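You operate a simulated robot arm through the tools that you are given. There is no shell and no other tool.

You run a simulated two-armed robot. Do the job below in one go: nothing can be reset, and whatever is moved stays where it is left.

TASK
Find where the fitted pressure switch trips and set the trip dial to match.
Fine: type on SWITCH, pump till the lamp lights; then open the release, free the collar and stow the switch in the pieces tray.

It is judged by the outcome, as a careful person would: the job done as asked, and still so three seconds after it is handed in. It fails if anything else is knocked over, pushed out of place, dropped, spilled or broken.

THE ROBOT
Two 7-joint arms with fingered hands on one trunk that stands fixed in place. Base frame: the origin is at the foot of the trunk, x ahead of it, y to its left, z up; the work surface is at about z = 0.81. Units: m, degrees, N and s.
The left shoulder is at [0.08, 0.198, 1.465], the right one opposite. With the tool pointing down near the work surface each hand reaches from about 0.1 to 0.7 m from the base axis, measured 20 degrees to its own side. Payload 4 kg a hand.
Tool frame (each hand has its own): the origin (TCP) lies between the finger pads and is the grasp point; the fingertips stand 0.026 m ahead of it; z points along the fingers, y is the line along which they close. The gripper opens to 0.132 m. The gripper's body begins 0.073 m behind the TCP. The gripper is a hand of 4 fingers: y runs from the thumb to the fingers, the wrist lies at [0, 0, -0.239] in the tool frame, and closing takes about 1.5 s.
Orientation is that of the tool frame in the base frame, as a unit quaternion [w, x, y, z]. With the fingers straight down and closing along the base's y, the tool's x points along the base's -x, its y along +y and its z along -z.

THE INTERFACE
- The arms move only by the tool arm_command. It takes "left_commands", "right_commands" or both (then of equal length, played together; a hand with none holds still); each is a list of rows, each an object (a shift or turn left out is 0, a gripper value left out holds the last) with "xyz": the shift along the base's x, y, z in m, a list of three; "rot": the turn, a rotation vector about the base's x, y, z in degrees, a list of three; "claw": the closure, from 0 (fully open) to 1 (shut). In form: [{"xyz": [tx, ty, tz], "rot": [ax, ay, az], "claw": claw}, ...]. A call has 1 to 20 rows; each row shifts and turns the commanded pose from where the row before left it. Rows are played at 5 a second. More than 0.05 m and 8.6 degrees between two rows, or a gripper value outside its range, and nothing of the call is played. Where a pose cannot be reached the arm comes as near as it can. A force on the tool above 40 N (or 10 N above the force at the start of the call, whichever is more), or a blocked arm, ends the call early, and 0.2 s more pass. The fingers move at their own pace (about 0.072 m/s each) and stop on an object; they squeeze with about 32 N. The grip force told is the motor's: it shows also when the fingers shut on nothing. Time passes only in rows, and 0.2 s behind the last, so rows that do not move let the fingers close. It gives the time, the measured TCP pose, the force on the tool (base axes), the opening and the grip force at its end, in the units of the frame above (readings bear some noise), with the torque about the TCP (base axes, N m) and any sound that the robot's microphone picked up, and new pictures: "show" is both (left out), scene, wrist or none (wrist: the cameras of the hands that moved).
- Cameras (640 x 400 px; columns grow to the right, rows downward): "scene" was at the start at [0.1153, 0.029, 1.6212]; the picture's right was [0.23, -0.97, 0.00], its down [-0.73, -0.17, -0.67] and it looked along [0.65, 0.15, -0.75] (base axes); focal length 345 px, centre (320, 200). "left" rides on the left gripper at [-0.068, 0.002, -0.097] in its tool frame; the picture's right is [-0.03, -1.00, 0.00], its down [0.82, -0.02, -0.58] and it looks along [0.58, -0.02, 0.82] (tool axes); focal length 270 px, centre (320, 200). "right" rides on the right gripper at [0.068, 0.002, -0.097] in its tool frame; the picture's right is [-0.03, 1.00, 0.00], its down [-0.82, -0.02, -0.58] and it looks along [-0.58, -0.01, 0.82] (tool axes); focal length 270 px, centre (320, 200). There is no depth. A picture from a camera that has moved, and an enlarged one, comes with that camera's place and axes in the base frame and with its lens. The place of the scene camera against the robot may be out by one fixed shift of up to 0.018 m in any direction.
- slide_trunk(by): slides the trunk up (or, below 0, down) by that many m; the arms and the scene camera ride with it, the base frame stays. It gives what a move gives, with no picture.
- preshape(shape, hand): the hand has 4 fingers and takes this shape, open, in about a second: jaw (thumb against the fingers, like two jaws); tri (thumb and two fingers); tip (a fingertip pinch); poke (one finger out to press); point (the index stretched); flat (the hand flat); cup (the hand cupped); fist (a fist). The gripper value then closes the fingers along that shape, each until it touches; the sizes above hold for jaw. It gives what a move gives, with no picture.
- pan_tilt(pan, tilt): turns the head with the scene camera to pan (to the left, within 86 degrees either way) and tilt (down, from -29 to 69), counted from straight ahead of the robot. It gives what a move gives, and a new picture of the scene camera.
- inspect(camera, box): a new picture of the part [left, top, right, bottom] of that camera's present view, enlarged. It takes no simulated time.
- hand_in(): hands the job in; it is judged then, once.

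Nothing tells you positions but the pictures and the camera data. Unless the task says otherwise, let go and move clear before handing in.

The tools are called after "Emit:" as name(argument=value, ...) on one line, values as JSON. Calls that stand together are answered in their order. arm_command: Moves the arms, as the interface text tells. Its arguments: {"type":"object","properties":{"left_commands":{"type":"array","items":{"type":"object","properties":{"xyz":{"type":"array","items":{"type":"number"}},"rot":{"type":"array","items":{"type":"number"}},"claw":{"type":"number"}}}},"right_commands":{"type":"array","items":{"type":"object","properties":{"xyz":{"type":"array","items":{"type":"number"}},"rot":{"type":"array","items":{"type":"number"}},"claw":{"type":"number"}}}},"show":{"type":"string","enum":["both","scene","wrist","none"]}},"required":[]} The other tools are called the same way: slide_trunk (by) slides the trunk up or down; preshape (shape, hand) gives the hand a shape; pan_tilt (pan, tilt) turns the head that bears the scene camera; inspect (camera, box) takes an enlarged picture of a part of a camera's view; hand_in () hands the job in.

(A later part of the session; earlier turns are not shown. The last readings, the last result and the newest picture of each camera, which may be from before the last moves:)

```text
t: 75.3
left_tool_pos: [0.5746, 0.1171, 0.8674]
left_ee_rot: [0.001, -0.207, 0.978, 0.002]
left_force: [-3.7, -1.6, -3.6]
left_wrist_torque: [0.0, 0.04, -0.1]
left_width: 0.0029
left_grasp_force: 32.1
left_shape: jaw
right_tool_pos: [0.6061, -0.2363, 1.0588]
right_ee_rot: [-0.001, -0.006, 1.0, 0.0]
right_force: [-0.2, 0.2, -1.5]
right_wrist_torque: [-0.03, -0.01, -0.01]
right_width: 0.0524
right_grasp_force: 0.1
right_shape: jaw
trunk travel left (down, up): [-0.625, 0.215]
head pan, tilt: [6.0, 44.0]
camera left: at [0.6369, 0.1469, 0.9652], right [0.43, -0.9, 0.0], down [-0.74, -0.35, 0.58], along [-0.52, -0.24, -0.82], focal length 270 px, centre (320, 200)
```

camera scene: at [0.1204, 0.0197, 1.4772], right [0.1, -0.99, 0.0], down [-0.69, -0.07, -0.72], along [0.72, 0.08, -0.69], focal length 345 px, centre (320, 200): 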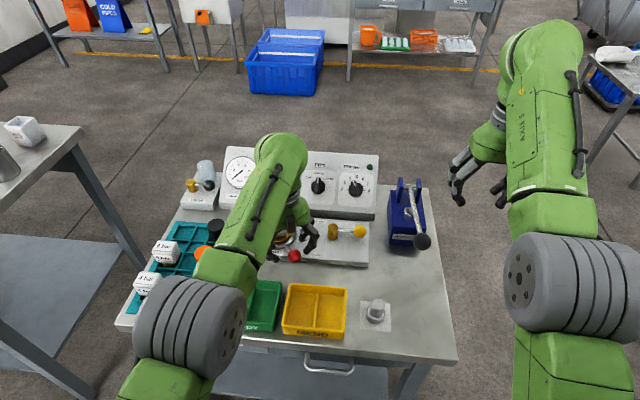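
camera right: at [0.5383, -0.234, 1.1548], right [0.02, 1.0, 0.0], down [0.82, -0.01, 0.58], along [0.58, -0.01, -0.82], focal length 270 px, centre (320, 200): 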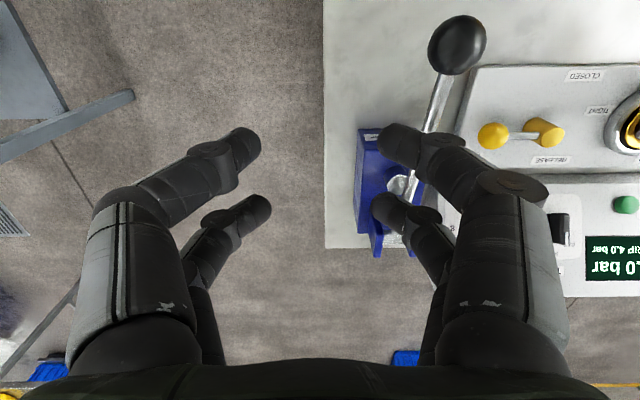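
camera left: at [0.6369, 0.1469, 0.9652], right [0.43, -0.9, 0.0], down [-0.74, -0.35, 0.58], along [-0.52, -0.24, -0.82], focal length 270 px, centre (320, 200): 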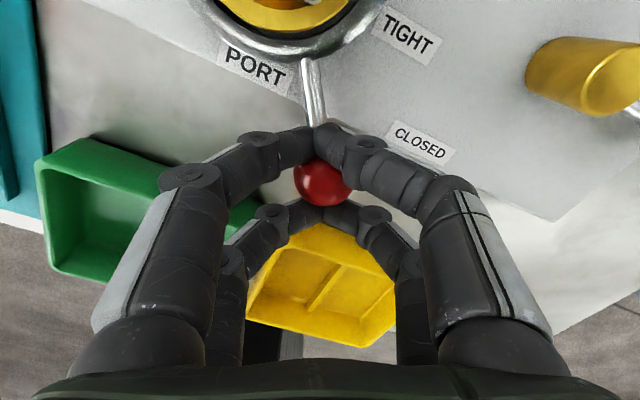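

The collar knob is caged. Before swinging I'll check clearance to the green and yellow trays.

Emit:
inspect(camera="scene", box=[210, 200, 380, 350])

Emit:
inspect(camera="left", box=[20, 100, 460, 370])

```text
2.67 times, centred on (295, 275) of scene
camera zoom: at [0.1202, 0.0193, 1.4772], right [0.1, -0.99, 0.0], down [-0.69, -0.07, -0.72], along [0.72, 0.08, -0.69], focal length 921 px, centre (387, 0)
```

zoom: 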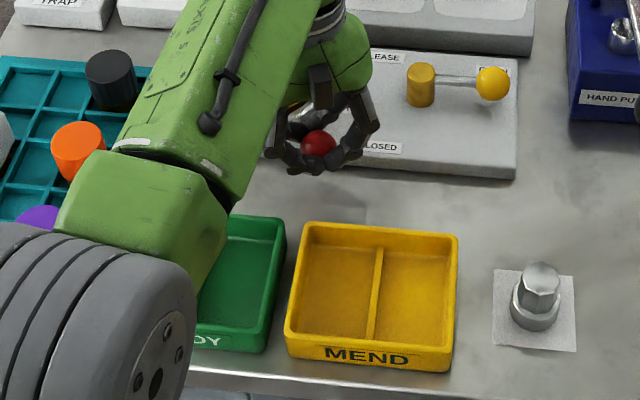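

```text
1.45 times, centred on (240, 235) of left
camera zoom: at [0.6369, 0.1469, 0.9652], right [0.43, -0.9, 0.0], down [-0.74, -0.35, 0.58], along [-0.52, -0.24, -0.82], focal length 393 px, centre (436, 149)
```

zoom: 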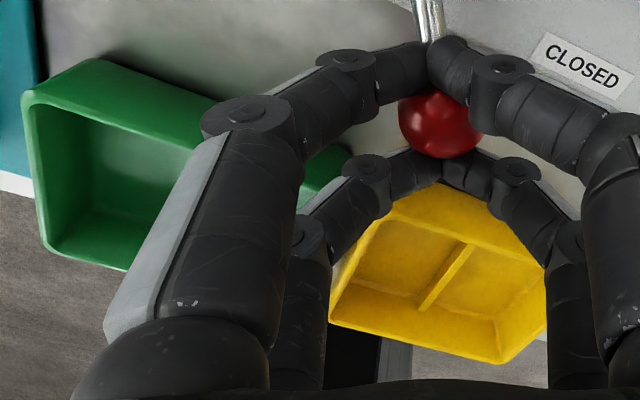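

The fingers could brush the green tray's far wall mid-swing, so I'll regrip the knob about 8 mm closer to the hub and 3 mm higher.

Emit:
arm_command(left_commands=[{"claw": 0.8}, {"claw": 0.6}, {}, {}, {"xyz": [0.007, 0.0042, 0.003]}, {}, {"claw": 0.75}, {"claw": 0.9}, {"claw": 1.0}, {}, {}, {}], show="wrist")

```text
t: 77.9
left_tool_pos: [0.5817, 0.1196, 0.8703]
left_ee_rot: [0.001, -0.207, 0.978, 0.002]
left_force: [-6.4, -3.4, -1.2]
left_wrist_torque: [-0.06, 0.09, 0.05]
left_width: 0.0
left_grasp_force: 31.7
left_shape: jaw
right_tool_pos: [0.6059, -0.2356, 1.0588]
right_ee_rot: [-0.001, -0.006, 1.0, 0.0]
right_force: [-0.8, -0.1, 0.0]
right_wrist_torque: [0.0, 0.0, -0.02]
right_width: 0.0524
right_grasp_force: 0.0
right_shape: jaw
trunk travel left (down, up): [-0.625, 0.215]
head pan, tilt: [6.0, 44.0]
camera left: at [0.6431, 0.1507, 0.9679], right [0.43, -0.9, 0.0], down [-0.74, -0.35, 0.57], along [-0.52, -0.24, -0.82], focal length 270 px, centre (320, 200)
```

left: 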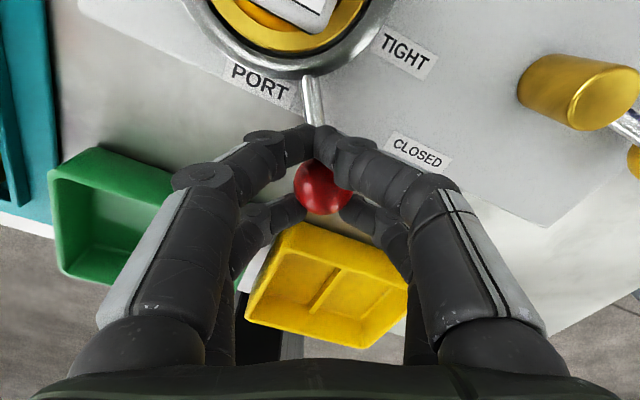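

The grip is better now. I'll swing the collar lever clockwise toward FREE in 7° steps, first 21°.

Emit:
arm_command(left_commands=[{"xyz": [-0.0053, 0.0091, 0], "rot": [0, 0, -7]}, {"xyz": [-0.0042, 0.0096, 0], "rot": [0, 0, -7]}, {"xyz": [-0.003, 0.0101, 0], "rot": [0, 0, -7]}, {}], show="wrist")

```text
t: 78.9
left_tool_pos: [0.5686, 0.1489, 0.8719]
left_ee_rot: [0.002, -0.025, 1.0, 0.002]
left_force: [-8.6, -1.5, -1.6]
left_wrist_torque: [0.0, 0.14, 0.04]
left_width: 0.0002
left_grasp_force: 32.2
left_shape: jaw
right_tool_pos: [0.6054, -0.2335, 1.0589]
right_ee_rot: [-0.001, -0.005, 1.0, -0.001]
right_force: [0.8, 0.6, -0.5]
right_wrist_torque: [-0.02, -0.01, -0.01]
right_width: 0.0523
right_grasp_force: 0.0
right_shape: jaw
trunk travel left (down, up): [-0.625, 0.215]
head pan, tilt: [6.0, 44.0]
camera left: at [0.6361, 0.1547, 0.9685], right [0.07, -1.0, 0.0], down [-0.82, -0.06, 0.58], along [-0.57, -0.04, -0.82], focal length 270 px, centre (320, 200)
```

left: 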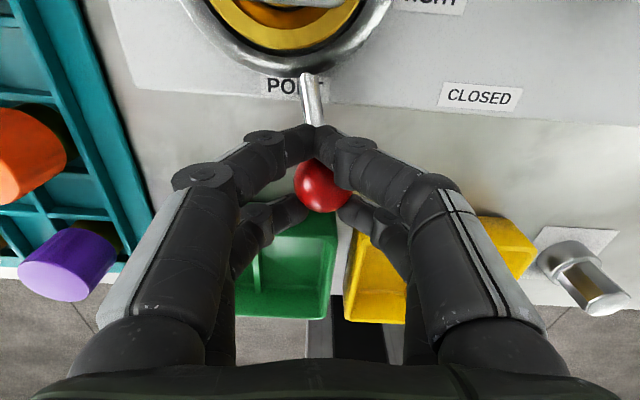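

It swings easily. Continuing 28° more.

Emit:
arm_command(left_commands=[{"xyz": [-0.0017, 0.0104, 0], "rot": [0, 0, -7]}, {"xyz": [-0.0005, 0.0105, 0], "rot": [0, 0, -7]}, {"xyz": [0.0008, 0.0105, 0], "rot": [0, 0, -7]}, {"xyz": [0.0021, 0.0103, 0], "rot": [0, 0, -7]}, {}], show="wrist")

```text
t: 80.1
left_tool_pos: [0.5672, 0.1927, 0.8712]
left_ee_rot: [0.002, 0.217, 0.976, 0.001]
left_force: [-12.3, 4.7, 2.6]
left_wrist_torque: [0.15, 0.28, 0.03]
left_width: 0.0
left_grasp_force: 32.5
left_shape: jaw
right_tool_pos: [0.6048, -0.2332, 1.0587]
right_ee_rot: [0.0, -0.006, 1.0, -0.001]
right_force: [0.5, 0.4, -0.4]
right_wrist_torque: [0.03, 0.0, 0.05]
right_width: 0.0526
right_grasp_force: 0.0
right_shape: jaw
trunk travel left (down, up): [-0.625, 0.215]
head pan, tilt: [6.0, 44.0]
camera left: at [0.6301, 0.1653, 0.9687], right [-0.4, -0.92, 0.0], down [-0.75, 0.33, 0.57], along [-0.52, 0.23, -0.82], focal length 270 px, centre (320, 200)
```

left: 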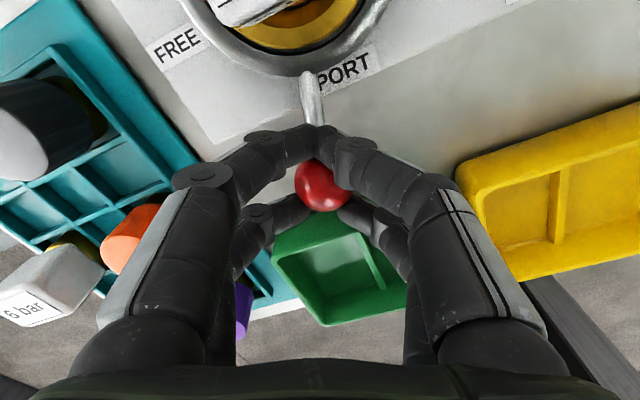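

Emit:
arm_command(left_commands=[{"xyz": [0.0029, 0.0101, 0], "rot": [0, 0, -7]}, {"xyz": [0.0042, 0.0097, 0], "rot": [0, 0, -7]}, {"xyz": [0.0055, 0.009, 0], "rot": [0, 0, -7]}, {}], show="both")

```text
t: 81.1
left_tool_pos: [0.5817, 0.2201, 0.8717]
left_ee_rot: [0.004, 0.391, 0.92, 0.001]
left_force: [-12.2, 10.9, 1.9]
left_wrist_torque: [0.26, 0.27, 0.11]
left_width: 0.0
left_grasp_force: 32.6
left_shape: jaw
right_tool_pos: [0.6033, -0.2333, 1.0596]
right_ee_rot: [0.0, -0.006, 1.0, -0.001]
right_force: [-0.2, 0.9, 0.2]
right_wrist_torque: [0.01, 0.02, -0.01]
right_width: 0.0527
right_grasp_force: 0.2
right_shape: jaw
trunk travel left (down, up): [-0.625, 0.215]
head pan, tilt: [6.0, 44.0]
camera scene: at [0.1174, 0.0219, 1.4774], right [0.1, -0.99, 0.0], down [-0.69, -0.07, -0.72], along [0.72, 0.07, -0.69], focal length 345 px, centre (320, 200)
camera left: at [0.6293, 0.1738, 0.9687], right [-0.7, -0.71, 0.0], down [-0.58, 0.57, 0.57], along [-0.41, 0.41, -0.82], focal length 270 px, centre (320, 200)
```

scene: 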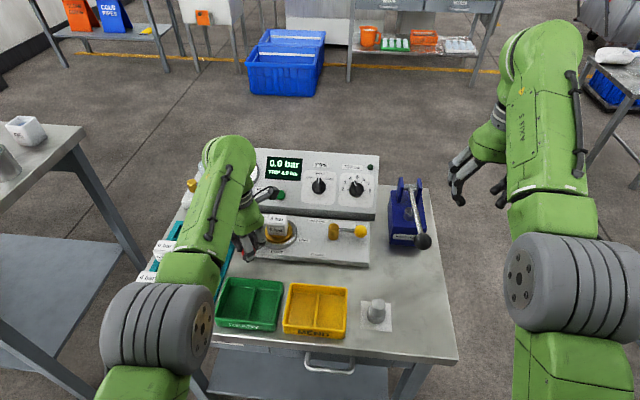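
left: 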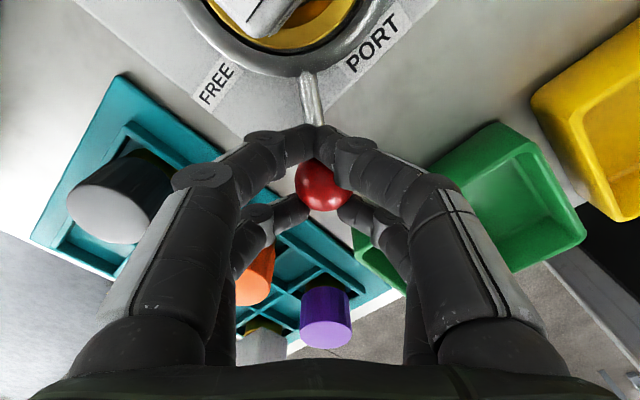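

No stop felt yet. I'll continue a little further with a slightly larger radius.

Emit:
arm_command(left_commands=[{"xyz": [0.006, 0.0089, 0], "rot": [0, 0, -7]}, {"xyz": [0.007, 0.0079, 0], "rot": [0, 0, -7]}, {}], show="wrist")

```text
t: 81.7
left_tool_pos: [0.5868, 0.231, 0.873]
left_ee_rot: [0.0, 0.494, 0.87, -0.001]
left_force: [-36.6, -9.7, 21.3]
left_wrist_torque: [-0.7, 0.94, -0.27]
left_width: 0.0
left_grasp_force: 31.7
left_shape: jaw
right_tool_pos: [0.5996, -0.2389, 1.0616]
right_ee_rot: [0.001, -0.005, 1.0, 0.001]
right_force: [0.5, -0.4, -0.2]
right_wrist_torque: [0.0, -0.01, -0.02]
right_width: 0.0523
right_grasp_force: 0.1
right_shape: jaw
trunk travel left (down, up): [-0.625, 0.215]
head pan, tilt: [6.0, 44.0]
stopped in row 3 (left hand): the force on the tool passed its limit at 42 N (the readings are from after the stop); the commanded pose is now the measured one
camera left: at [0.6233, 0.1741, 0.9699], right [-0.85, -0.53, 0.0], down [-0.43, 0.69, 0.58], along [-0.31, 0.49, -0.82], focal length 270 px, centre (320, 200)
```

left: 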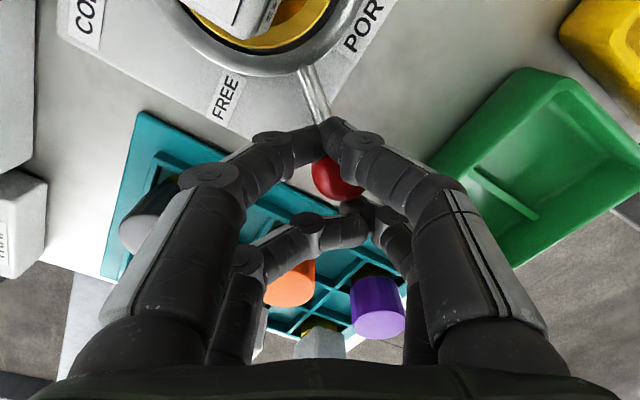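

The lever has reached its FREE stop (42 N). I'll ease back, open the fingers and lift off.

Emit:
arm_command(left_commands=[{"xyz": [-0.002, -0.004, 0.002], "rot": [0, 0, 7]}, {"claw": 0.8}, {"claw": 0.6}, {}, {}], show="wrist")

```text
t: 82.9
left_tool_pos: [0.5919, 0.2269, 0.8718]
left_ee_rot: [0.002, 0.437, 0.899, -0.003]
left_force: [9.7, -3.3, 9.9]
left_wrist_torque: [-0.28, 0.06, 0.34]
left_width: 0.0491
left_grasp_force: 0.2
left_shape: jaw
right_tool_pos: [0.6081, -0.2352, 1.0579]
right_ee_rot: [-0.002, -0.007, 1.0, 0.0]
right_force: [0.0, -0.2, -0.4]
right_wrist_torque: [0.01, 0.01, -0.02]
right_width: 0.0523
right_grasp_force: 0.1
right_shape: jaw
trunk travel left (down, up): [-0.625, 0.215]
head pan, tilt: [6.0, 44.0]
camera left: at [0.6353, 0.1755, 0.9687], right [-0.77, -0.64, 0.0], down [-0.52, 0.63, 0.57], along [-0.37, 0.44, -0.82], focal length 270 px, centre (320, 200)
```

left: 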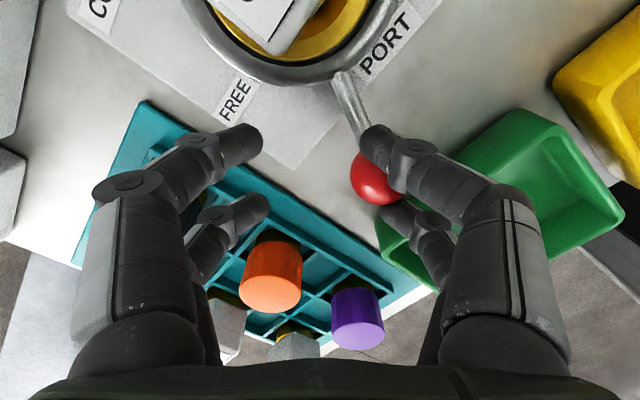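

Emit:
arm_command(left_commands=[{"xyz": [-0.008, -0.0065, 0.0]}, {"xyz": [0, 0, 0.02]}, {"xyz": [0, 0, 0.03]}, {"xyz": [0, 0, 0.04]}, {"xyz": [0, 0, 0.04]}, {}], show="both")

```text
t: 84.3
left_tool_pos: [0.5852, 0.223, 1.0003]
left_ee_rot: [0.0, 0.438, 0.899, -0.003]
left_force: [-0.3, -0.8, 0.8]
left_wrist_torque: [0.0, 0.0, 0.01]
left_width: 0.0525
left_grasp_force: 0.1
left_shape: jaw
right_tool_pos: [0.6056, -0.2343, 1.0576]
right_ee_rot: [-0.001, -0.005, 1.0, 0.0]
right_force: [0.3, -0.5, 0.9]
right_wrist_torque: [-0.02, -0.01, 0.0]
right_width: 0.0522
right_grasp_force: 0.2
right_shape: jaw
trunk travel left (down, up): [-0.625, 0.215]
head pan, tilt: [6.0, 44.0]
camera scene: at [0.1205, 0.0197, 1.4772], right [0.1, -0.99, 0.0], down [-0.69, -0.07, -0.72], along [0.72, 0.08, -0.69], focal length 345 px, centre (320, 200)
camera left: at [0.6289, 0.17, 1.0966], right [-0.77, -0.64, 0.01], down [-0.52, 0.63, 0.58], along [-0.37, 0.44, -0.82], focal length 270 px, centre (320, 200)
```

scene: 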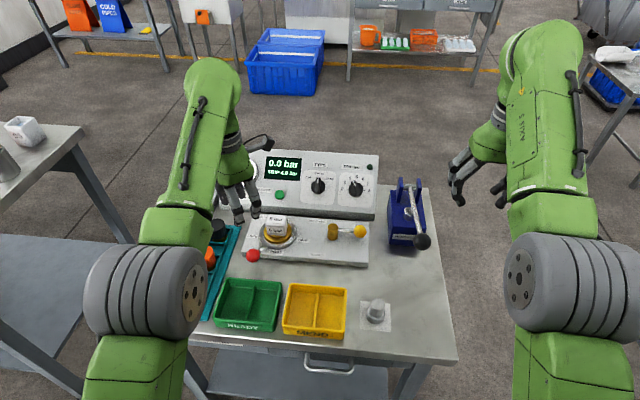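
left: 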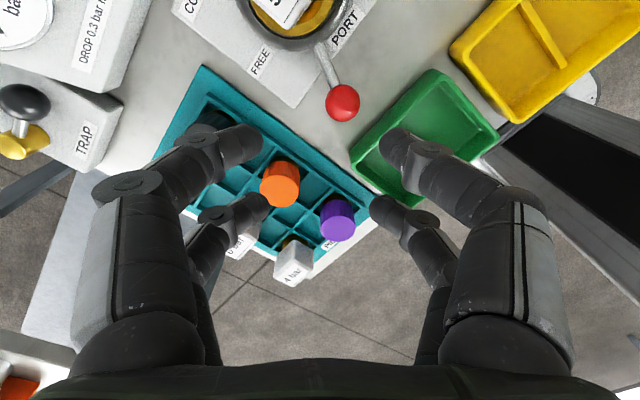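

Emit:
inspect(camera="scene", box=[200, 140, 400, 300])

Emit:
inspect(camera="left", box=[150, 0, 400, 150])

```text
2.50 times, centred on (300, 220) of scene
camera zoom: at [0.1205, 0.0197, 1.4772], right [0.1, -0.99, 0.0], down [-0.69, -0.07, -0.72], along [0.72, 0.08, -0.69], focal length 864 px, centre (370, 150)
```

zoom: 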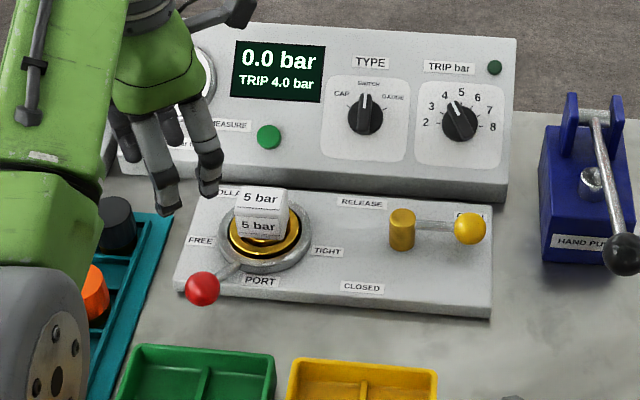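

```text
2.56 times, centred on (275, 75) of left
camera zoom: at [0.6289, 0.17, 1.0966], right [-0.77, -0.64, 0.01], down [-0.52, 0.63, 0.58], along [-0.37, 0.44, -0.82], focal length 692 px, centre (435, 520)
```

zoom: 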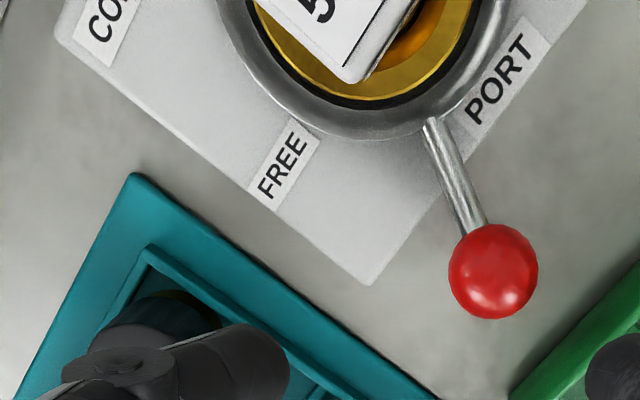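

The lever now sits about 10° short of the stop, because my opening fingers nudged it back. I'll close the fingers as a probe and push it gently home from the PORT side.

Emit:
arm_command(left_commands=[{"xyz": [-0.006, -0.019, 0], "rot": [0, 0, 7.3], "claw": 1.0}, {"xyz": [-0.006, -0.019, 0], "rot": [0, 0, 7.3]}, {"xyz": [-0.008, -0.019, 0], "rot": [0, 0, 7.3]}, {}, {}, {}, {}], show="wrist")

```text
t: 85.9
left_tool_pos: [0.566, 0.1672, 1.0003]
left_ee_rot: [0.001, 0.259, 0.966, -0.003]
left_force: [0.9, 0.6, 0.0]
left_wrist_torque: [0.02, 0.02, -0.02]
left_width: 0.0
left_grasp_force: 31.6
left_shape: jaw
right_tool_pos: [0.6057, -0.2358, 1.0585]
right_ee_rot: [0.0, -0.005, 1.0, 0.0]
right_force: [0.5, -1.1, -0.1]
right_wrist_torque: [0.0, 0.01, -0.02]
right_width: 0.0526
right_grasp_force: 0.1
right_shape: jaw
trunk travel left (down, up): [-0.625, 0.215]
head pan, tilt: [6.0, 44.0]
camera left: at [0.6253, 0.1352, 1.0976], right [-0.48, -0.88, 0.01], down [-0.72, 0.39, 0.58], along [-0.51, 0.27, -0.82], focal length 270 px, centre (320, 200)
```

left: 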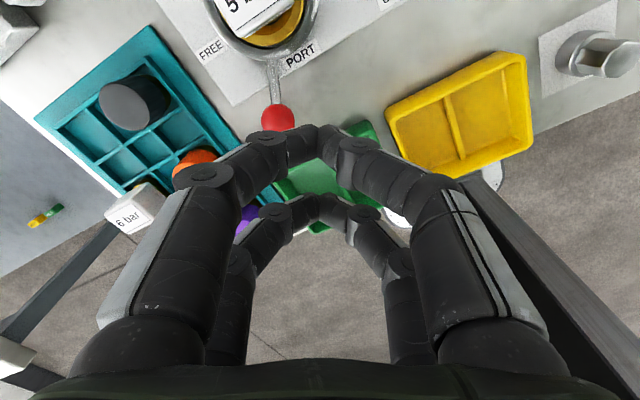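

A closed hand could land on the knob, so I'll instead straddle it with a small gap, push it to the stop with one side, recentre and lift away without squeezing.

Emit:
arm_command(left_commands=[{"claw": 0.8}, {"xyz": [0.003, 0.02, 0], "rot": [0, 0, -8], "claw": 0.6}, {"xyz": [0.004, 0.0187, 0]}, {}, {"xyz": [0, 0, -0.04]}, {"xyz": [0, 0, -0.04]}, {}], show="wrist")

```text
t: 87.5
left_tool_pos: [0.5714, 0.2041, 0.9195]
left_ee_rot: [0.0, 0.327, 0.945, -0.003]
left_force: [0.3, 0.5, -0.2]
left_wrist_torque: [0.01, -0.03, 0.0]
left_width: 0.0528
left_grasp_force: 0.0
left_shape: jaw
right_tool_pos: [0.6049, -0.2355, 1.058]
right_ee_rot: [0.0, -0.005, 1.0, -0.001]
right_force: [-0.7, -0.3, 0.0]
right_wrist_torque: [-0.02, -0.03, 0.03]
right_width: 0.0526
right_grasp_force: 0.1
right_shape: jaw
trunk travel left (down, up): [-0.625, 0.215]
head pan, tilt: [6.0, 44.0]
camera left: at [0.6251, 0.165, 1.0162], right [-0.6, -0.8, 0.0], down [-0.65, 0.49, 0.58], along [-0.46, 0.34, -0.82], focal length 270 px, centre (320, 200)
```

left: 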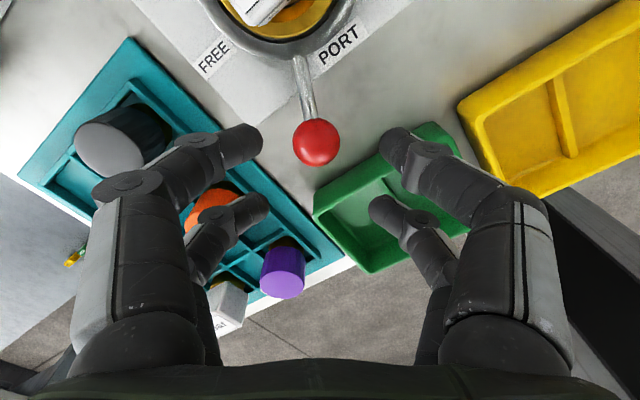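

Emit:
arm_command(left_commands=[{"xyz": [0, 0, -0.025]}, {"xyz": [0, 0, -0.023]}, {"claw": 0.7}, {"claw": 0.72}, {"xyz": [0.0025, 0.0043, 0]}, {"xyz": [0.0025, 0.0043, 0]}, {}], show="wrist")

```text
t: 89.1
left_tool_pos: [0.5754, 0.2134, 0.8729]
left_ee_rot: [0.001, 0.325, 0.946, -0.003]
left_force: [-0.3, -0.4, -0.4]
left_wrist_torque: [-0.02, 0.01, -0.02]
left_width: 0.0376
left_grasp_force: 0.0
left_shape: jaw
right_tool_pos: [0.6056, -0.2353, 1.0583]
right_ee_rot: [0.0, -0.005, 1.0, 0.001]
right_force: [0.4, -0.7, 0.4]
right_wrist_torque: [-0.01, 0.02, 0.02]
right_width: 0.0523
right_grasp_force: 0.1
right_shape: jaw
trunk travel left (down, up): [-0.625, 0.215]
head pan, tilt: [6.0, 44.0]
camera left: at [0.6309, 0.1734, 0.9697], right [-0.6, -0.8, 0.01], down [-0.65, 0.49, 0.58], along [-0.47, 0.34, -0.82], focal length 270 px, centre (320, 200)
```

left: 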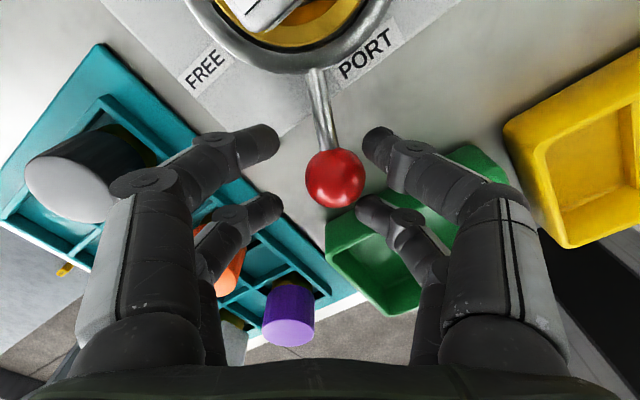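

Emit:
arm_command(left_commands=[{"xyz": [0.003, 0.004, 0], "rot": [0, 0, -3]}, {"xyz": [0.003, 0.004, 0], "rot": [0, 0, -3]}, {"xyz": [0.003, 0.004, 0], "rot": [0, 0, -3]}, {}], show="wrist")

```text
t: 90.1
left_tool_pos: [0.5832, 0.2248, 0.8728]
left_ee_rot: [0.0, 0.4, 0.916, -0.003]
left_force: [-0.5, 0.2, 0.3]
left_wrist_torque: [0.04, 0.02, -0.03]
left_width: 0.0373
left_grasp_force: 0.1
left_shape: jaw
right_tool_pos: [0.6057, -0.2356, 1.0585]
right_ee_rot: [0.0, -0.005, 1.0, 0.0]
right_force: [0.3, -0.1, -1.4]
right_wrist_torque: [0.0, 0.03, 0.0]
right_width: 0.0526
right_grasp_force: 0.1
right_shape: jaw
trunk travel left (down, up): [-0.625, 0.215]
head pan, tilt: [6.0, 44.0]
camera left: at [0.6319, 0.1772, 0.9695], right [-0.71, -0.7, 0.01], down [-0.57, 0.59, 0.58], along [-0.41, 0.41, -0.82], focal length 270 px, centre (320, 200)
```

left: 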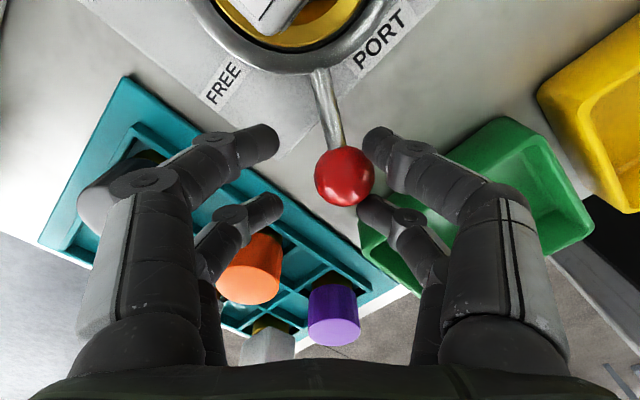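

Emit:
arm_command(left_commands=[{"xyz": [0.003, 0.003, 0], "rot": [0, 0, -2]}, {"xyz": [0.003, 0.003, 0], "rot": [0, 0, -2]}, {}], show="wrist")

```text
t: 90.9
left_tool_pos: [0.5918, 0.2314, 0.8716]
left_ee_rot: [-0.001, 0.431, 0.902, -0.003]
left_force: [-2.5, -0.3, 0.6]
left_wrist_torque: [0.02, 0.1, -0.04]
left_width: 0.0379
left_grasp_force: 0.1
left_shape: jaw
right_tool_pos: [0.6063, -0.2348, 1.058]
right_ee_rot: [-0.001, -0.005, 1.0, 0.0]
right_force: [-0.7, 0.2, 0.6]
right_wrist_torque: [0.01, -0.01, -0.02]
right_width: 0.0525
right_grasp_force: 0.1
right_shape: jaw
trunk travel left (down, up): [-0.625, 0.215]
head pan, tilt: [6.0, 44.0]
camera left: at [0.6351, 0.1804, 0.9693], right [-0.76, -0.65, 0.0], down [-0.53, 0.62, 0.58], along [-0.38, 0.44, -0.82], focal length 270 px, centre (320, 200)
```

left: 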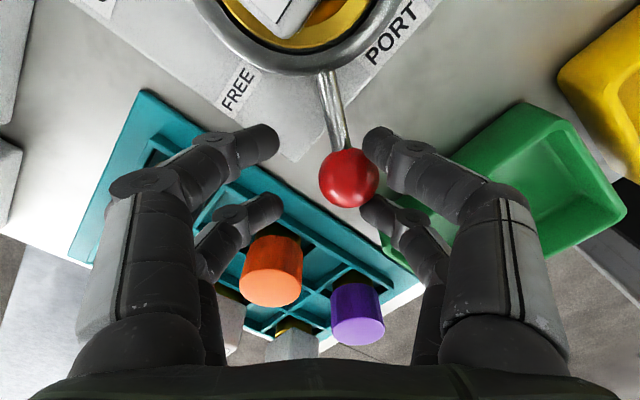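

Emit:
arm_command(left_commands=[{"xyz": [0.0025, 0.0025, 0], "rot": [0, 0, -1]}, {"xyz": [0.0025, 0.0025, 0], "rot": [0, 0, -1]}, {}], show="wrist")

```text
t: 91.7
left_tool_pos: [0.5968, 0.2356, 0.8726]
left_ee_rot: [-0.001, 0.447, 0.895, -0.003]
left_force: [-6.2, -1.8, 1.3]
left_wrist_torque: [-0.1, 0.09, 0.03]
left_width: 0.0175
left_grasp_force: 6.4
left_shape: jaw
right_tool_pos: [0.605, -0.2356, 1.0573]
right_ee_rot: [0.0, -0.005, 1.0, -0.001]
right_force: [0.2, -0.6, 0.0]
right_wrist_torque: [0.02, 0.03, 0.0]
right_width: 0.0524
right_grasp_force: 0.1
right_shape: jaw
trunk travel left (down, up): [-0.625, 0.215]
head pan, tilt: [6.0, 44.0]
camera left: at [0.6388, 0.1828, 0.9697], right [-0.78, -0.62, 0.01], down [-0.51, 0.64, 0.58], along [-0.36, 0.45, -0.82], focal length 270 px, centre (320, 200)
```

left: 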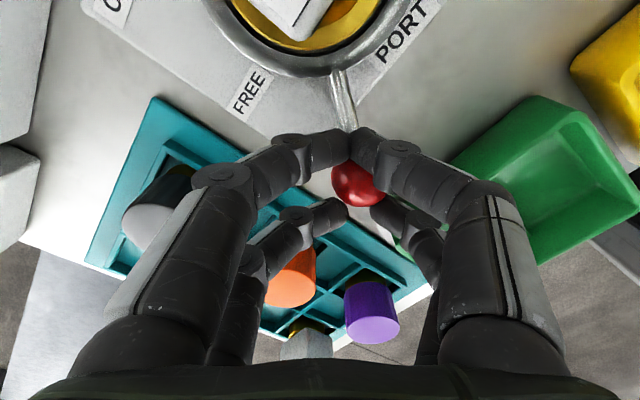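

The lever is firmly at its FREE stop. I'll open, recentre on the knob and lift away.

Emit:
arm_command(left_commands=[{"claw": 0.65}, {"claw": 0.55}, {"claw": 0.5}, {}], show="wrist")

```text
t: 92.7
left_tool_pos: [0.5961, 0.2363, 0.8731]
left_ee_rot: [0.0, 0.447, 0.895, -0.002]
left_force: [-0.7, 0.4, 1.1]
left_wrist_torque: [0.01, 0.04, 0.01]
left_width: 0.0651
left_grasp_force: 0.0
left_shape: jaw
right_tool_pos: [0.6068, -0.2349, 1.058]
right_ee_rot: [-0.001, -0.005, 1.0, 0.0]
right_force: [0.5, -0.2, 0.1]
right_wrist_torque: [0.01, -0.01, -0.01]
right_width: 0.0527
right_grasp_force: 0.0
right_shape: jaw
trunk travel left (down, up): [-0.625, 0.215]
head pan, tilt: [6.0, 44.0]
camera left: at [0.6388, 0.183, 0.9699], right [-0.78, -0.62, 0.01], down [-0.51, 0.64, 0.58], along [-0.36, 0.45, -0.82], focal length 270 px, centre (320, 200)
```

left: 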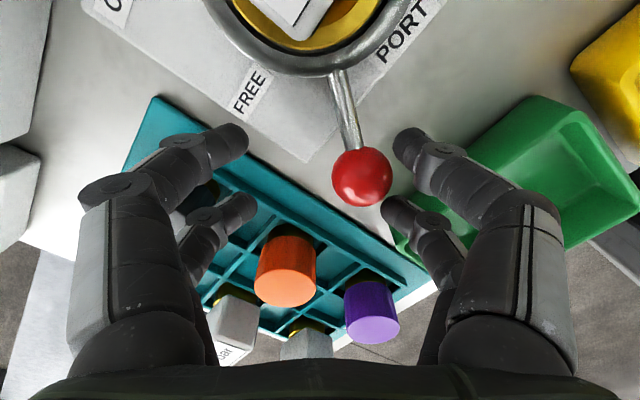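

Emit:
arm_command(left_commands=[{"xyz": [0, 0, 0.03]}, {"xyz": [0, 0, 0.04]}, {"xyz": [0, 0, 0.04]}, {"xyz": [-0.02, -0.01, 0.03], "rot": [0, 0, 8.5]}, {"xyz": [-0.01, -0.02, 0], "rot": [0, 0, 8.5]}, {"rot": [0, 0, 8.5]}, {"rot": [0, 0, 8.5]}, {"rot": [0, 0, 8.5]}, {"rot": [0, 0, 8.5]}, {}], show="both")

Emit:
inspect(camera="scene", box=[200, 140, 400, 300])

```text
t: 94.9
left_tool_pos: [0.5645, 0.2059, 1.0123]
left_ee_rot: [0.001, 0.016, 1.0, -0.002]
left_force: [-0.5, 0.4, 0.2]
left_wrist_torque: [-0.03, 0.0, 0.02]
left_width: 0.0654
left_grasp_force: 0.1
left_shape: jaw
right_tool_pos: [0.6067, -0.2355, 1.0575]
right_ee_rot: [-0.001, -0.005, 1.0, -0.001]
right_force: [0.3, 0.1, -1.0]
right_wrist_torque: [-0.01, 0.01, 0.01]
right_width: 0.0526
right_grasp_force: 0.1
right_shape: jaw
trunk travel left (down, up): [-0.625, 0.215]
head pan, tilt: [6.0, 44.0]
camera scene: at [0.1203, 0.0197, 1.4772], right [0.1, -0.99, 0.0], down [-0.69, -0.07, -0.72], along [0.72, 0.07, -0.69], focal length 345 px, centre (320, 200)
camera left: at [0.633, 0.2067, 1.1095], right [-0.01, -1.0, 0.01], down [-0.82, 0.01, 0.58], along [-0.58, 0.0, -0.82], focal length 270 px, centre (320, 200)
```

scene: 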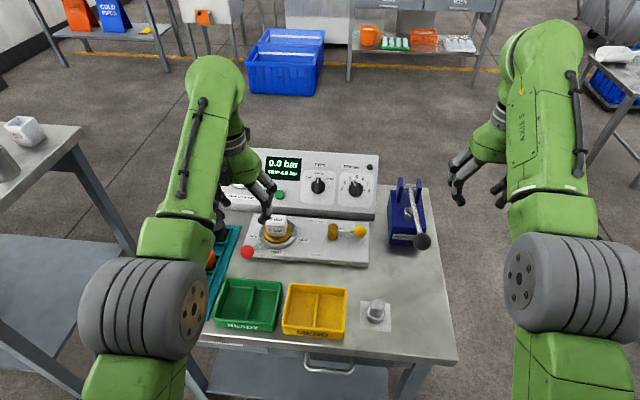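
left: 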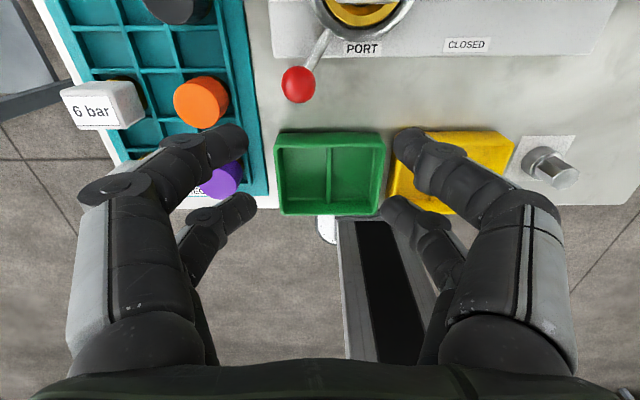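

```text
2.50 times, centred on (300, 220) of scene
camera zoom: at [0.1203, 0.0197, 1.4772], right [0.1, -0.99, 0.0], down [-0.69, -0.07, -0.72], along [0.72, 0.07, -0.69], focal length 864 px, centre (370, 150)
```

zoom: 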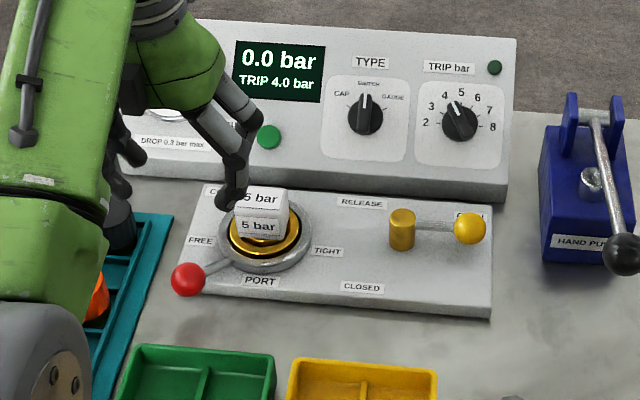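

The collar lever is at FREE. Next I'll bring the left hand over the switch at about (0.653, 0.168) and look at it closely.

Emit:
arm_command(left_commands=[{"xyz": [0.03, -0.013, 0.005]}, {"xyz": [0.03, -0.013, 0.005]}, {"xyz": [0.028, -0.012, 0.0]}, {}], show="both")

Emit:
inspect(camera="left", box=[240, 60, 400, 180])

```text
t: 95.9
left_tool_pos: [0.6542, 0.1687, 1.0216]
left_ee_rot: [0.001, 0.018, 1.0, -0.003]
left_force: [0.7, -0.4, -0.4]
left_wrist_torque: [-0.03, -0.01, -0.01]
left_width: 0.0657
left_grasp_force: 0.1
left_shape: jaw
right_tool_pos: [0.607, -0.2352, 1.059]
right_ee_rot: [-0.002, -0.006, 1.0, -0.001]
right_force: [0.6, -0.3, 0.5]
right_wrist_torque: [-0.05, 0.04, 0.02]
right_width: 0.0523
right_grasp_force: 0.1
right_shape: jaw
trunk travel left (down, up): [-0.625, 0.215]
head pan, tilt: [6.0, 44.0]
camera scene: at [0.1202, 0.0199, 1.4772], right [0.1, -0.99, 0.0], down [-0.69, -0.07, -0.72], along [0.72, 0.07, -0.69], focal length 345 px, centre (320, 200)
camera left: at [0.7215, 0.1691, 1.1192], right [-0.01, -1.0, 0.01], down [-0.82, 0.01, 0.58], along [-0.58, 0.0, -0.82], focal length 270 px, centre (320, 200)
```

scene: 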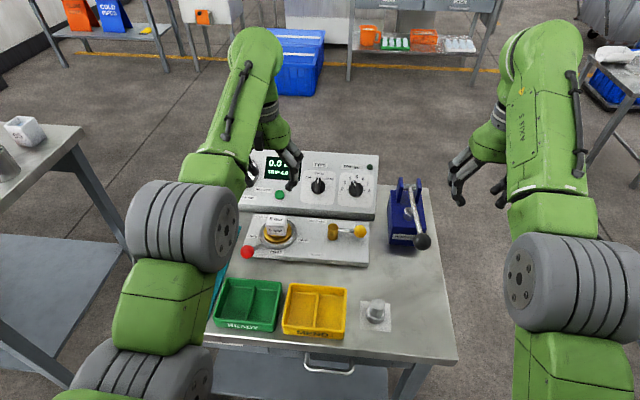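
left: 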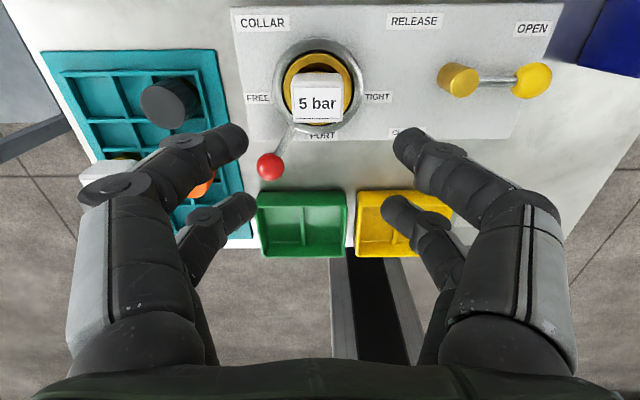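

```text
3.33 times, centred on (320, 120) of left
camera zoom: at [0.7215, 0.1691, 1.1192], right [-0.01, -1.0, 0.01], down [-0.82, 0.01, 0.58], along [-0.58, 0.0, -0.82], focal length 901 px, centre (320, 467)
```

zoom: 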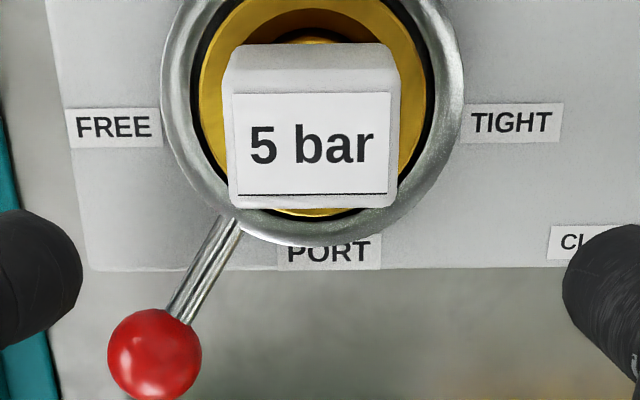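

The switch is a block about 44 mm (y) by 31 mm (x) with its top near z=0.88. Before gripping it, I'll look over the empty far-left pocket in the pieces tray to fix its position.

Emit:
arm_command(left_commands=[{"xyz": [0.0, 0.045, 0.01]}, {"xyz": [0.0, 0.045, 0.01]}, {"xyz": [0.0, 0.045, 0]}, {"xyz": [0.0, 0.045, 0]}, {"xyz": [0.01, 0.045, 0]}, {}], show="wrist")

Emit:
inspect(camera="left", box=[200, 20, 480, 195])

```text
t: 97.3
left_tool_pos: [0.6639, 0.3916, 1.0406]
left_ee_rot: [0.001, 0.017, 1.0, -0.003]
left_force: [-0.2, -0.2, -0.1]
left_wrist_torque: [0.02, 0.0, -0.02]
left_width: 0.0654
left_grasp_force: 0.1
left_shape: jaw
right_tool_pos: [0.6065, -0.2358, 1.0579]
right_ee_rot: [-0.001, -0.006, 1.0, 0.0]
right_force: [0.1, 0.1, 0.8]
right_wrist_torque: [0.0, -0.01, 0.02]
right_width: 0.0524
right_grasp_force: 0.1
right_shape: jaw
trunk travel left (down, up): [-0.625, 0.215]
head pan, tilt: [6.0, 44.0]
camera left: at [0.7321, 0.393, 1.1376], right [-0.01, -1.0, 0.0], down [-0.82, 0.01, 0.58], along [-0.58, 0.0, -0.82], focal length 270 px, centre (320, 200)
```

left: 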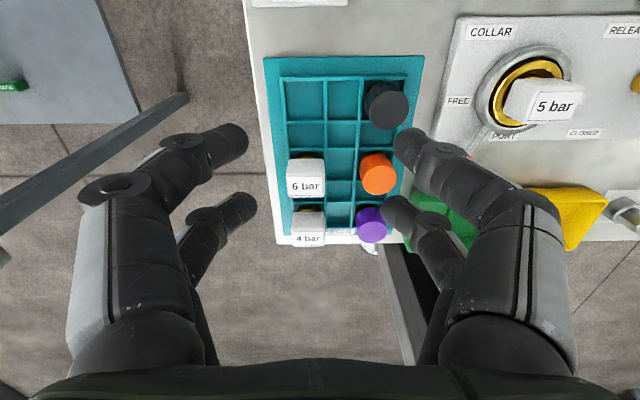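

```text
2.29 times, centred on (340, 108) of left
camera zoom: at [0.7321, 0.393, 1.1376], right [-0.01, -1.0, 0.0], down [-0.82, 0.01, 0.58], along [-0.58, 0.0, -0.82], focal length 618 px, centre (274, 411)
```

zoom: 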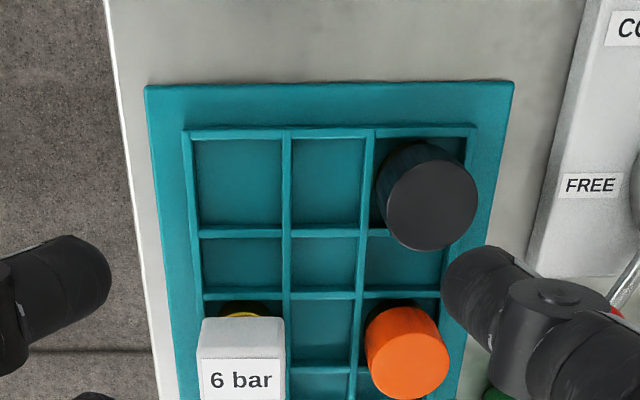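

The empty pocket is centred at about (0.647, 0.409), and the neighbouring 6 bar switch sits with its top near z=0.864. I'll return over the port and turn the hand -88° so the jaws close along x on the block's narrow sides.

Emit:
arm_command(left_commands=[{"xyz": [-0.002, -0.044, 0], "rot": [0, 0, -8]}, {"xyz": [-0.002, -0.044, 0], "rot": [0, 0, -8]}, {"xyz": [-0.002, -0.044, 0], "rot": [0, 0, -8]}, {"xyz": [-0.002, -0.044, 0], "rot": [0, 0, -8]}, {"xyz": [-0.002, -0.044, 0], "rot": [0, 0, -8]}, {"rot": [0, 0, -8]}, {"rot": [0, 0, -8]}, {"rot": [0, 0, -8]}, {"rot": [0, 0, -8]}, {"rot": [0, 0, -8]}, {"rot": [0, 0, -8]}, {}], show="both")

```text
t: 99.9
left_tool_pos: [0.6533, 0.1738, 1.0424]
left_ee_rot: [-0.001, 0.708, 0.706, -0.002]
left_force: [-0.7, 0.3, 0.4]
left_wrist_torque: [0.0, 0.0, 0.02]
left_width: 0.0656
left_grasp_force: 0.0
left_shape: jaw
right_tool_pos: [0.6068, -0.2348, 1.0584]
right_ee_rot: [0.0, -0.006, 1.0, 0.0]
right_force: [0.7, -0.1, 0.0]
right_wrist_torque: [0.01, 0.0, 0.01]
right_width: 0.0524
right_grasp_force: 0.0
right_shape: jaw
trunk travel left (down, up): [-0.625, 0.215]
head pan, tilt: [6.0, 44.0]
camera scene: at [0.1205, 0.0198, 1.4772], right [0.1, -0.99, 0.0], down [-0.69, -0.07, -0.72], along [0.72, 0.07, -0.69], focal length 345 px, centre (320, 200)
camera left: at [0.6558, 0.1058, 1.1393], right [-1.0, -0.02, 0.01], down [-0.02, 0.82, 0.58], along [-0.02, 0.58, -0.82], focal length 270 px, centre (320, 200)
```

scene: 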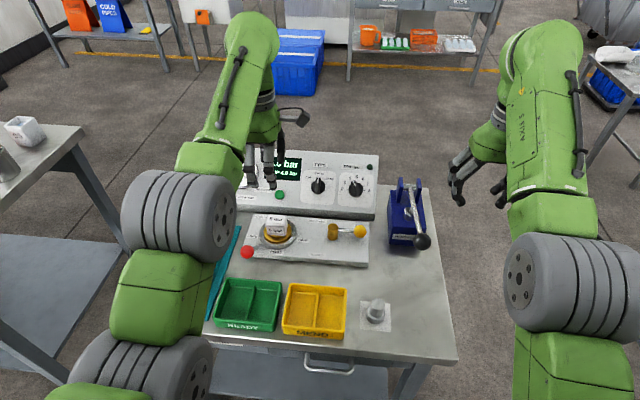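
left: 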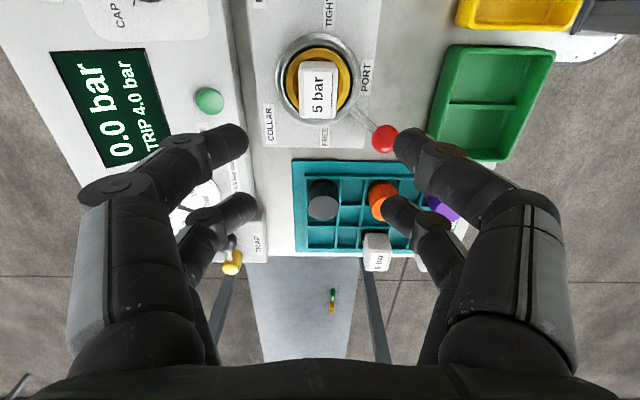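

Emit:
inspect(camera="left", box=[250, 20, 400, 160])

```text
2.86 times, centred on (325, 90) of left
camera zoom: at [0.6558, 0.1058, 1.1393], right [-1.0, -0.02, 0.01], down [-0.02, 0.82, 0.58], along [-0.02, 0.58, -0.82], focal length 772 px, centre (306, 514)
```

zoom: 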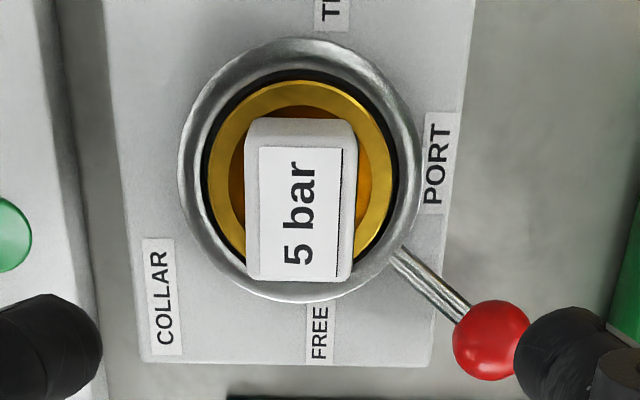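

The switch centre is at (0.6545, 0.171), with the hand nearly centred over it. I'll descend with a small correction.

Emit:
arm_command(left_commands=[{"xyz": [0.001, -0.003, -0.035]}, {"xyz": [0, 0, -0.035]}, {"xyz": [0, 0, -0.035]}, {"xyz": [0, 0, -0.03]}, {}], show="wrist")

```text
t: 101.1
left_tool_pos: [0.6547, 0.1714, 0.9063]
left_ee_rot: [-0.002, 0.708, 0.706, -0.002]
left_force: [-0.2, 0.1, 0.2]
left_wrist_torque: [-0.01, 0.03, 0.01]
left_width: 0.0657
left_grasp_force: 0.1
left_shape: jaw
right_tool_pos: [0.6073, -0.2355, 1.057]
right_ee_rot: [-0.001, -0.005, 1.0, 0.0]
right_force: [0.2, -0.6, 0.6]
right_wrist_torque: [0.0, 0.01, 0.05]
right_width: 0.0524
right_grasp_force: 0.0
right_shape: jaw
trunk travel left (down, up): [-0.625, 0.215]
head pan, tilt: [6.0, 44.0]
camera left: at [0.6569, 0.1043, 1.0036], right [-1.0, -0.02, 0.01], down [-0.02, 0.82, 0.58], along [-0.02, 0.58, -0.82], focal length 270 px, centre (320, 200)
```

left: 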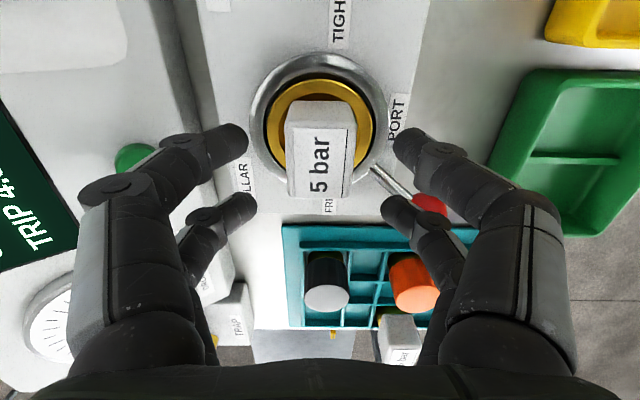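

Emit:
arm_command(left_commands=[{"xyz": [0, 0, -0.015]}, {"xyz": [0, 0, -0.013]}, {"xyz": [0, 0, -0.005]}, {}], show="wrist")

```text
t: 102.1
left_tool_pos: [0.6542, 0.1701, 0.8743]
left_ee_rot: [-0.001, 0.707, 0.707, -0.002]
left_force: [-1.1, 0.2, -0.1]
left_wrist_torque: [0.0, 0.01, -0.03]
left_width: 0.0655
left_grasp_force: 0.0
left_shape: jaw
right_tool_pos: [0.6059, -0.2353, 1.0574]
right_ee_rot: [0.0, -0.004, 1.0, 0.0]
right_force: [-0.3, 0.1, 0.5]
right_wrist_torque: [-0.01, 0.01, -0.03]
right_width: 0.0524
right_grasp_force: 0.1
right_shape: jaw
trunk travel left (down, up): [-0.625, 0.215]
head pan, tilt: [6.0, 44.0]
camera left: at [0.6567, 0.103, 0.9712], right [-1.0, -0.02, 0.01], down [-0.02, 0.82, 0.58], along [-0.02, 0.58, -0.82], focal length 270 px, centre (320, 200)
```

left: 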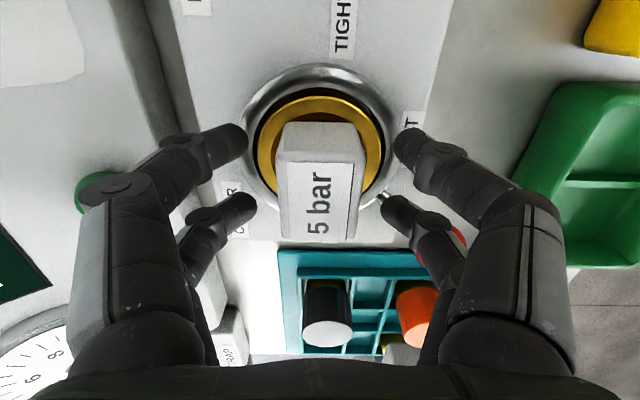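

The block's top is level with the TCP. I'll go 6 mm lower for a better hold and close.

Emit:
arm_command(left_commands=[{"xyz": [0, 0.001, -0.006]}, {"claw": 0.6}, {"claw": 0.7}, {"claw": 0.8}, {"claw": 0.9}, {"claw": 1.0}, {}, {}], show="wrist")

```text
t: 103.9
left_tool_pos: [0.655, 0.1726, 0.8673]
left_ee_rot: [0.0, 0.707, 0.708, -0.002]
left_force: [0.1, 0.0, -0.2]
left_wrist_torque: [0.02, 0.0, -0.01]
left_width: 0.029
left_grasp_force: 32.2
left_shape: jaw
right_tool_pos: [0.6065, -0.2354, 1.059]
right_ee_rot: [0.0, -0.004, 1.0, -0.001]
right_force: [-0.1, 0.0, -0.6]
right_wrist_torque: [0.0, 0.01, -0.02]
right_width: 0.0522
right_grasp_force: 0.0
right_shape: jaw
trunk travel left (down, up): [-0.625, 0.215]
head pan, tilt: [6.0, 44.0]
camera left: at [0.6571, 0.1045, 0.9647], right [-1.0, -0.02, 0.01], down [-0.02, 0.82, 0.58], along [-0.02, 0.58, -0.82], focal length 270 px, centre (320, 200)
```

left: 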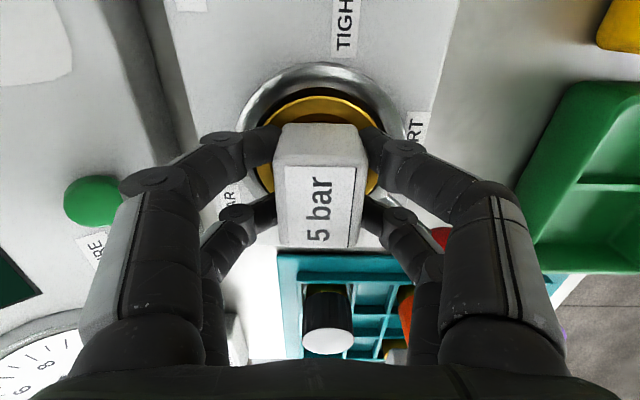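

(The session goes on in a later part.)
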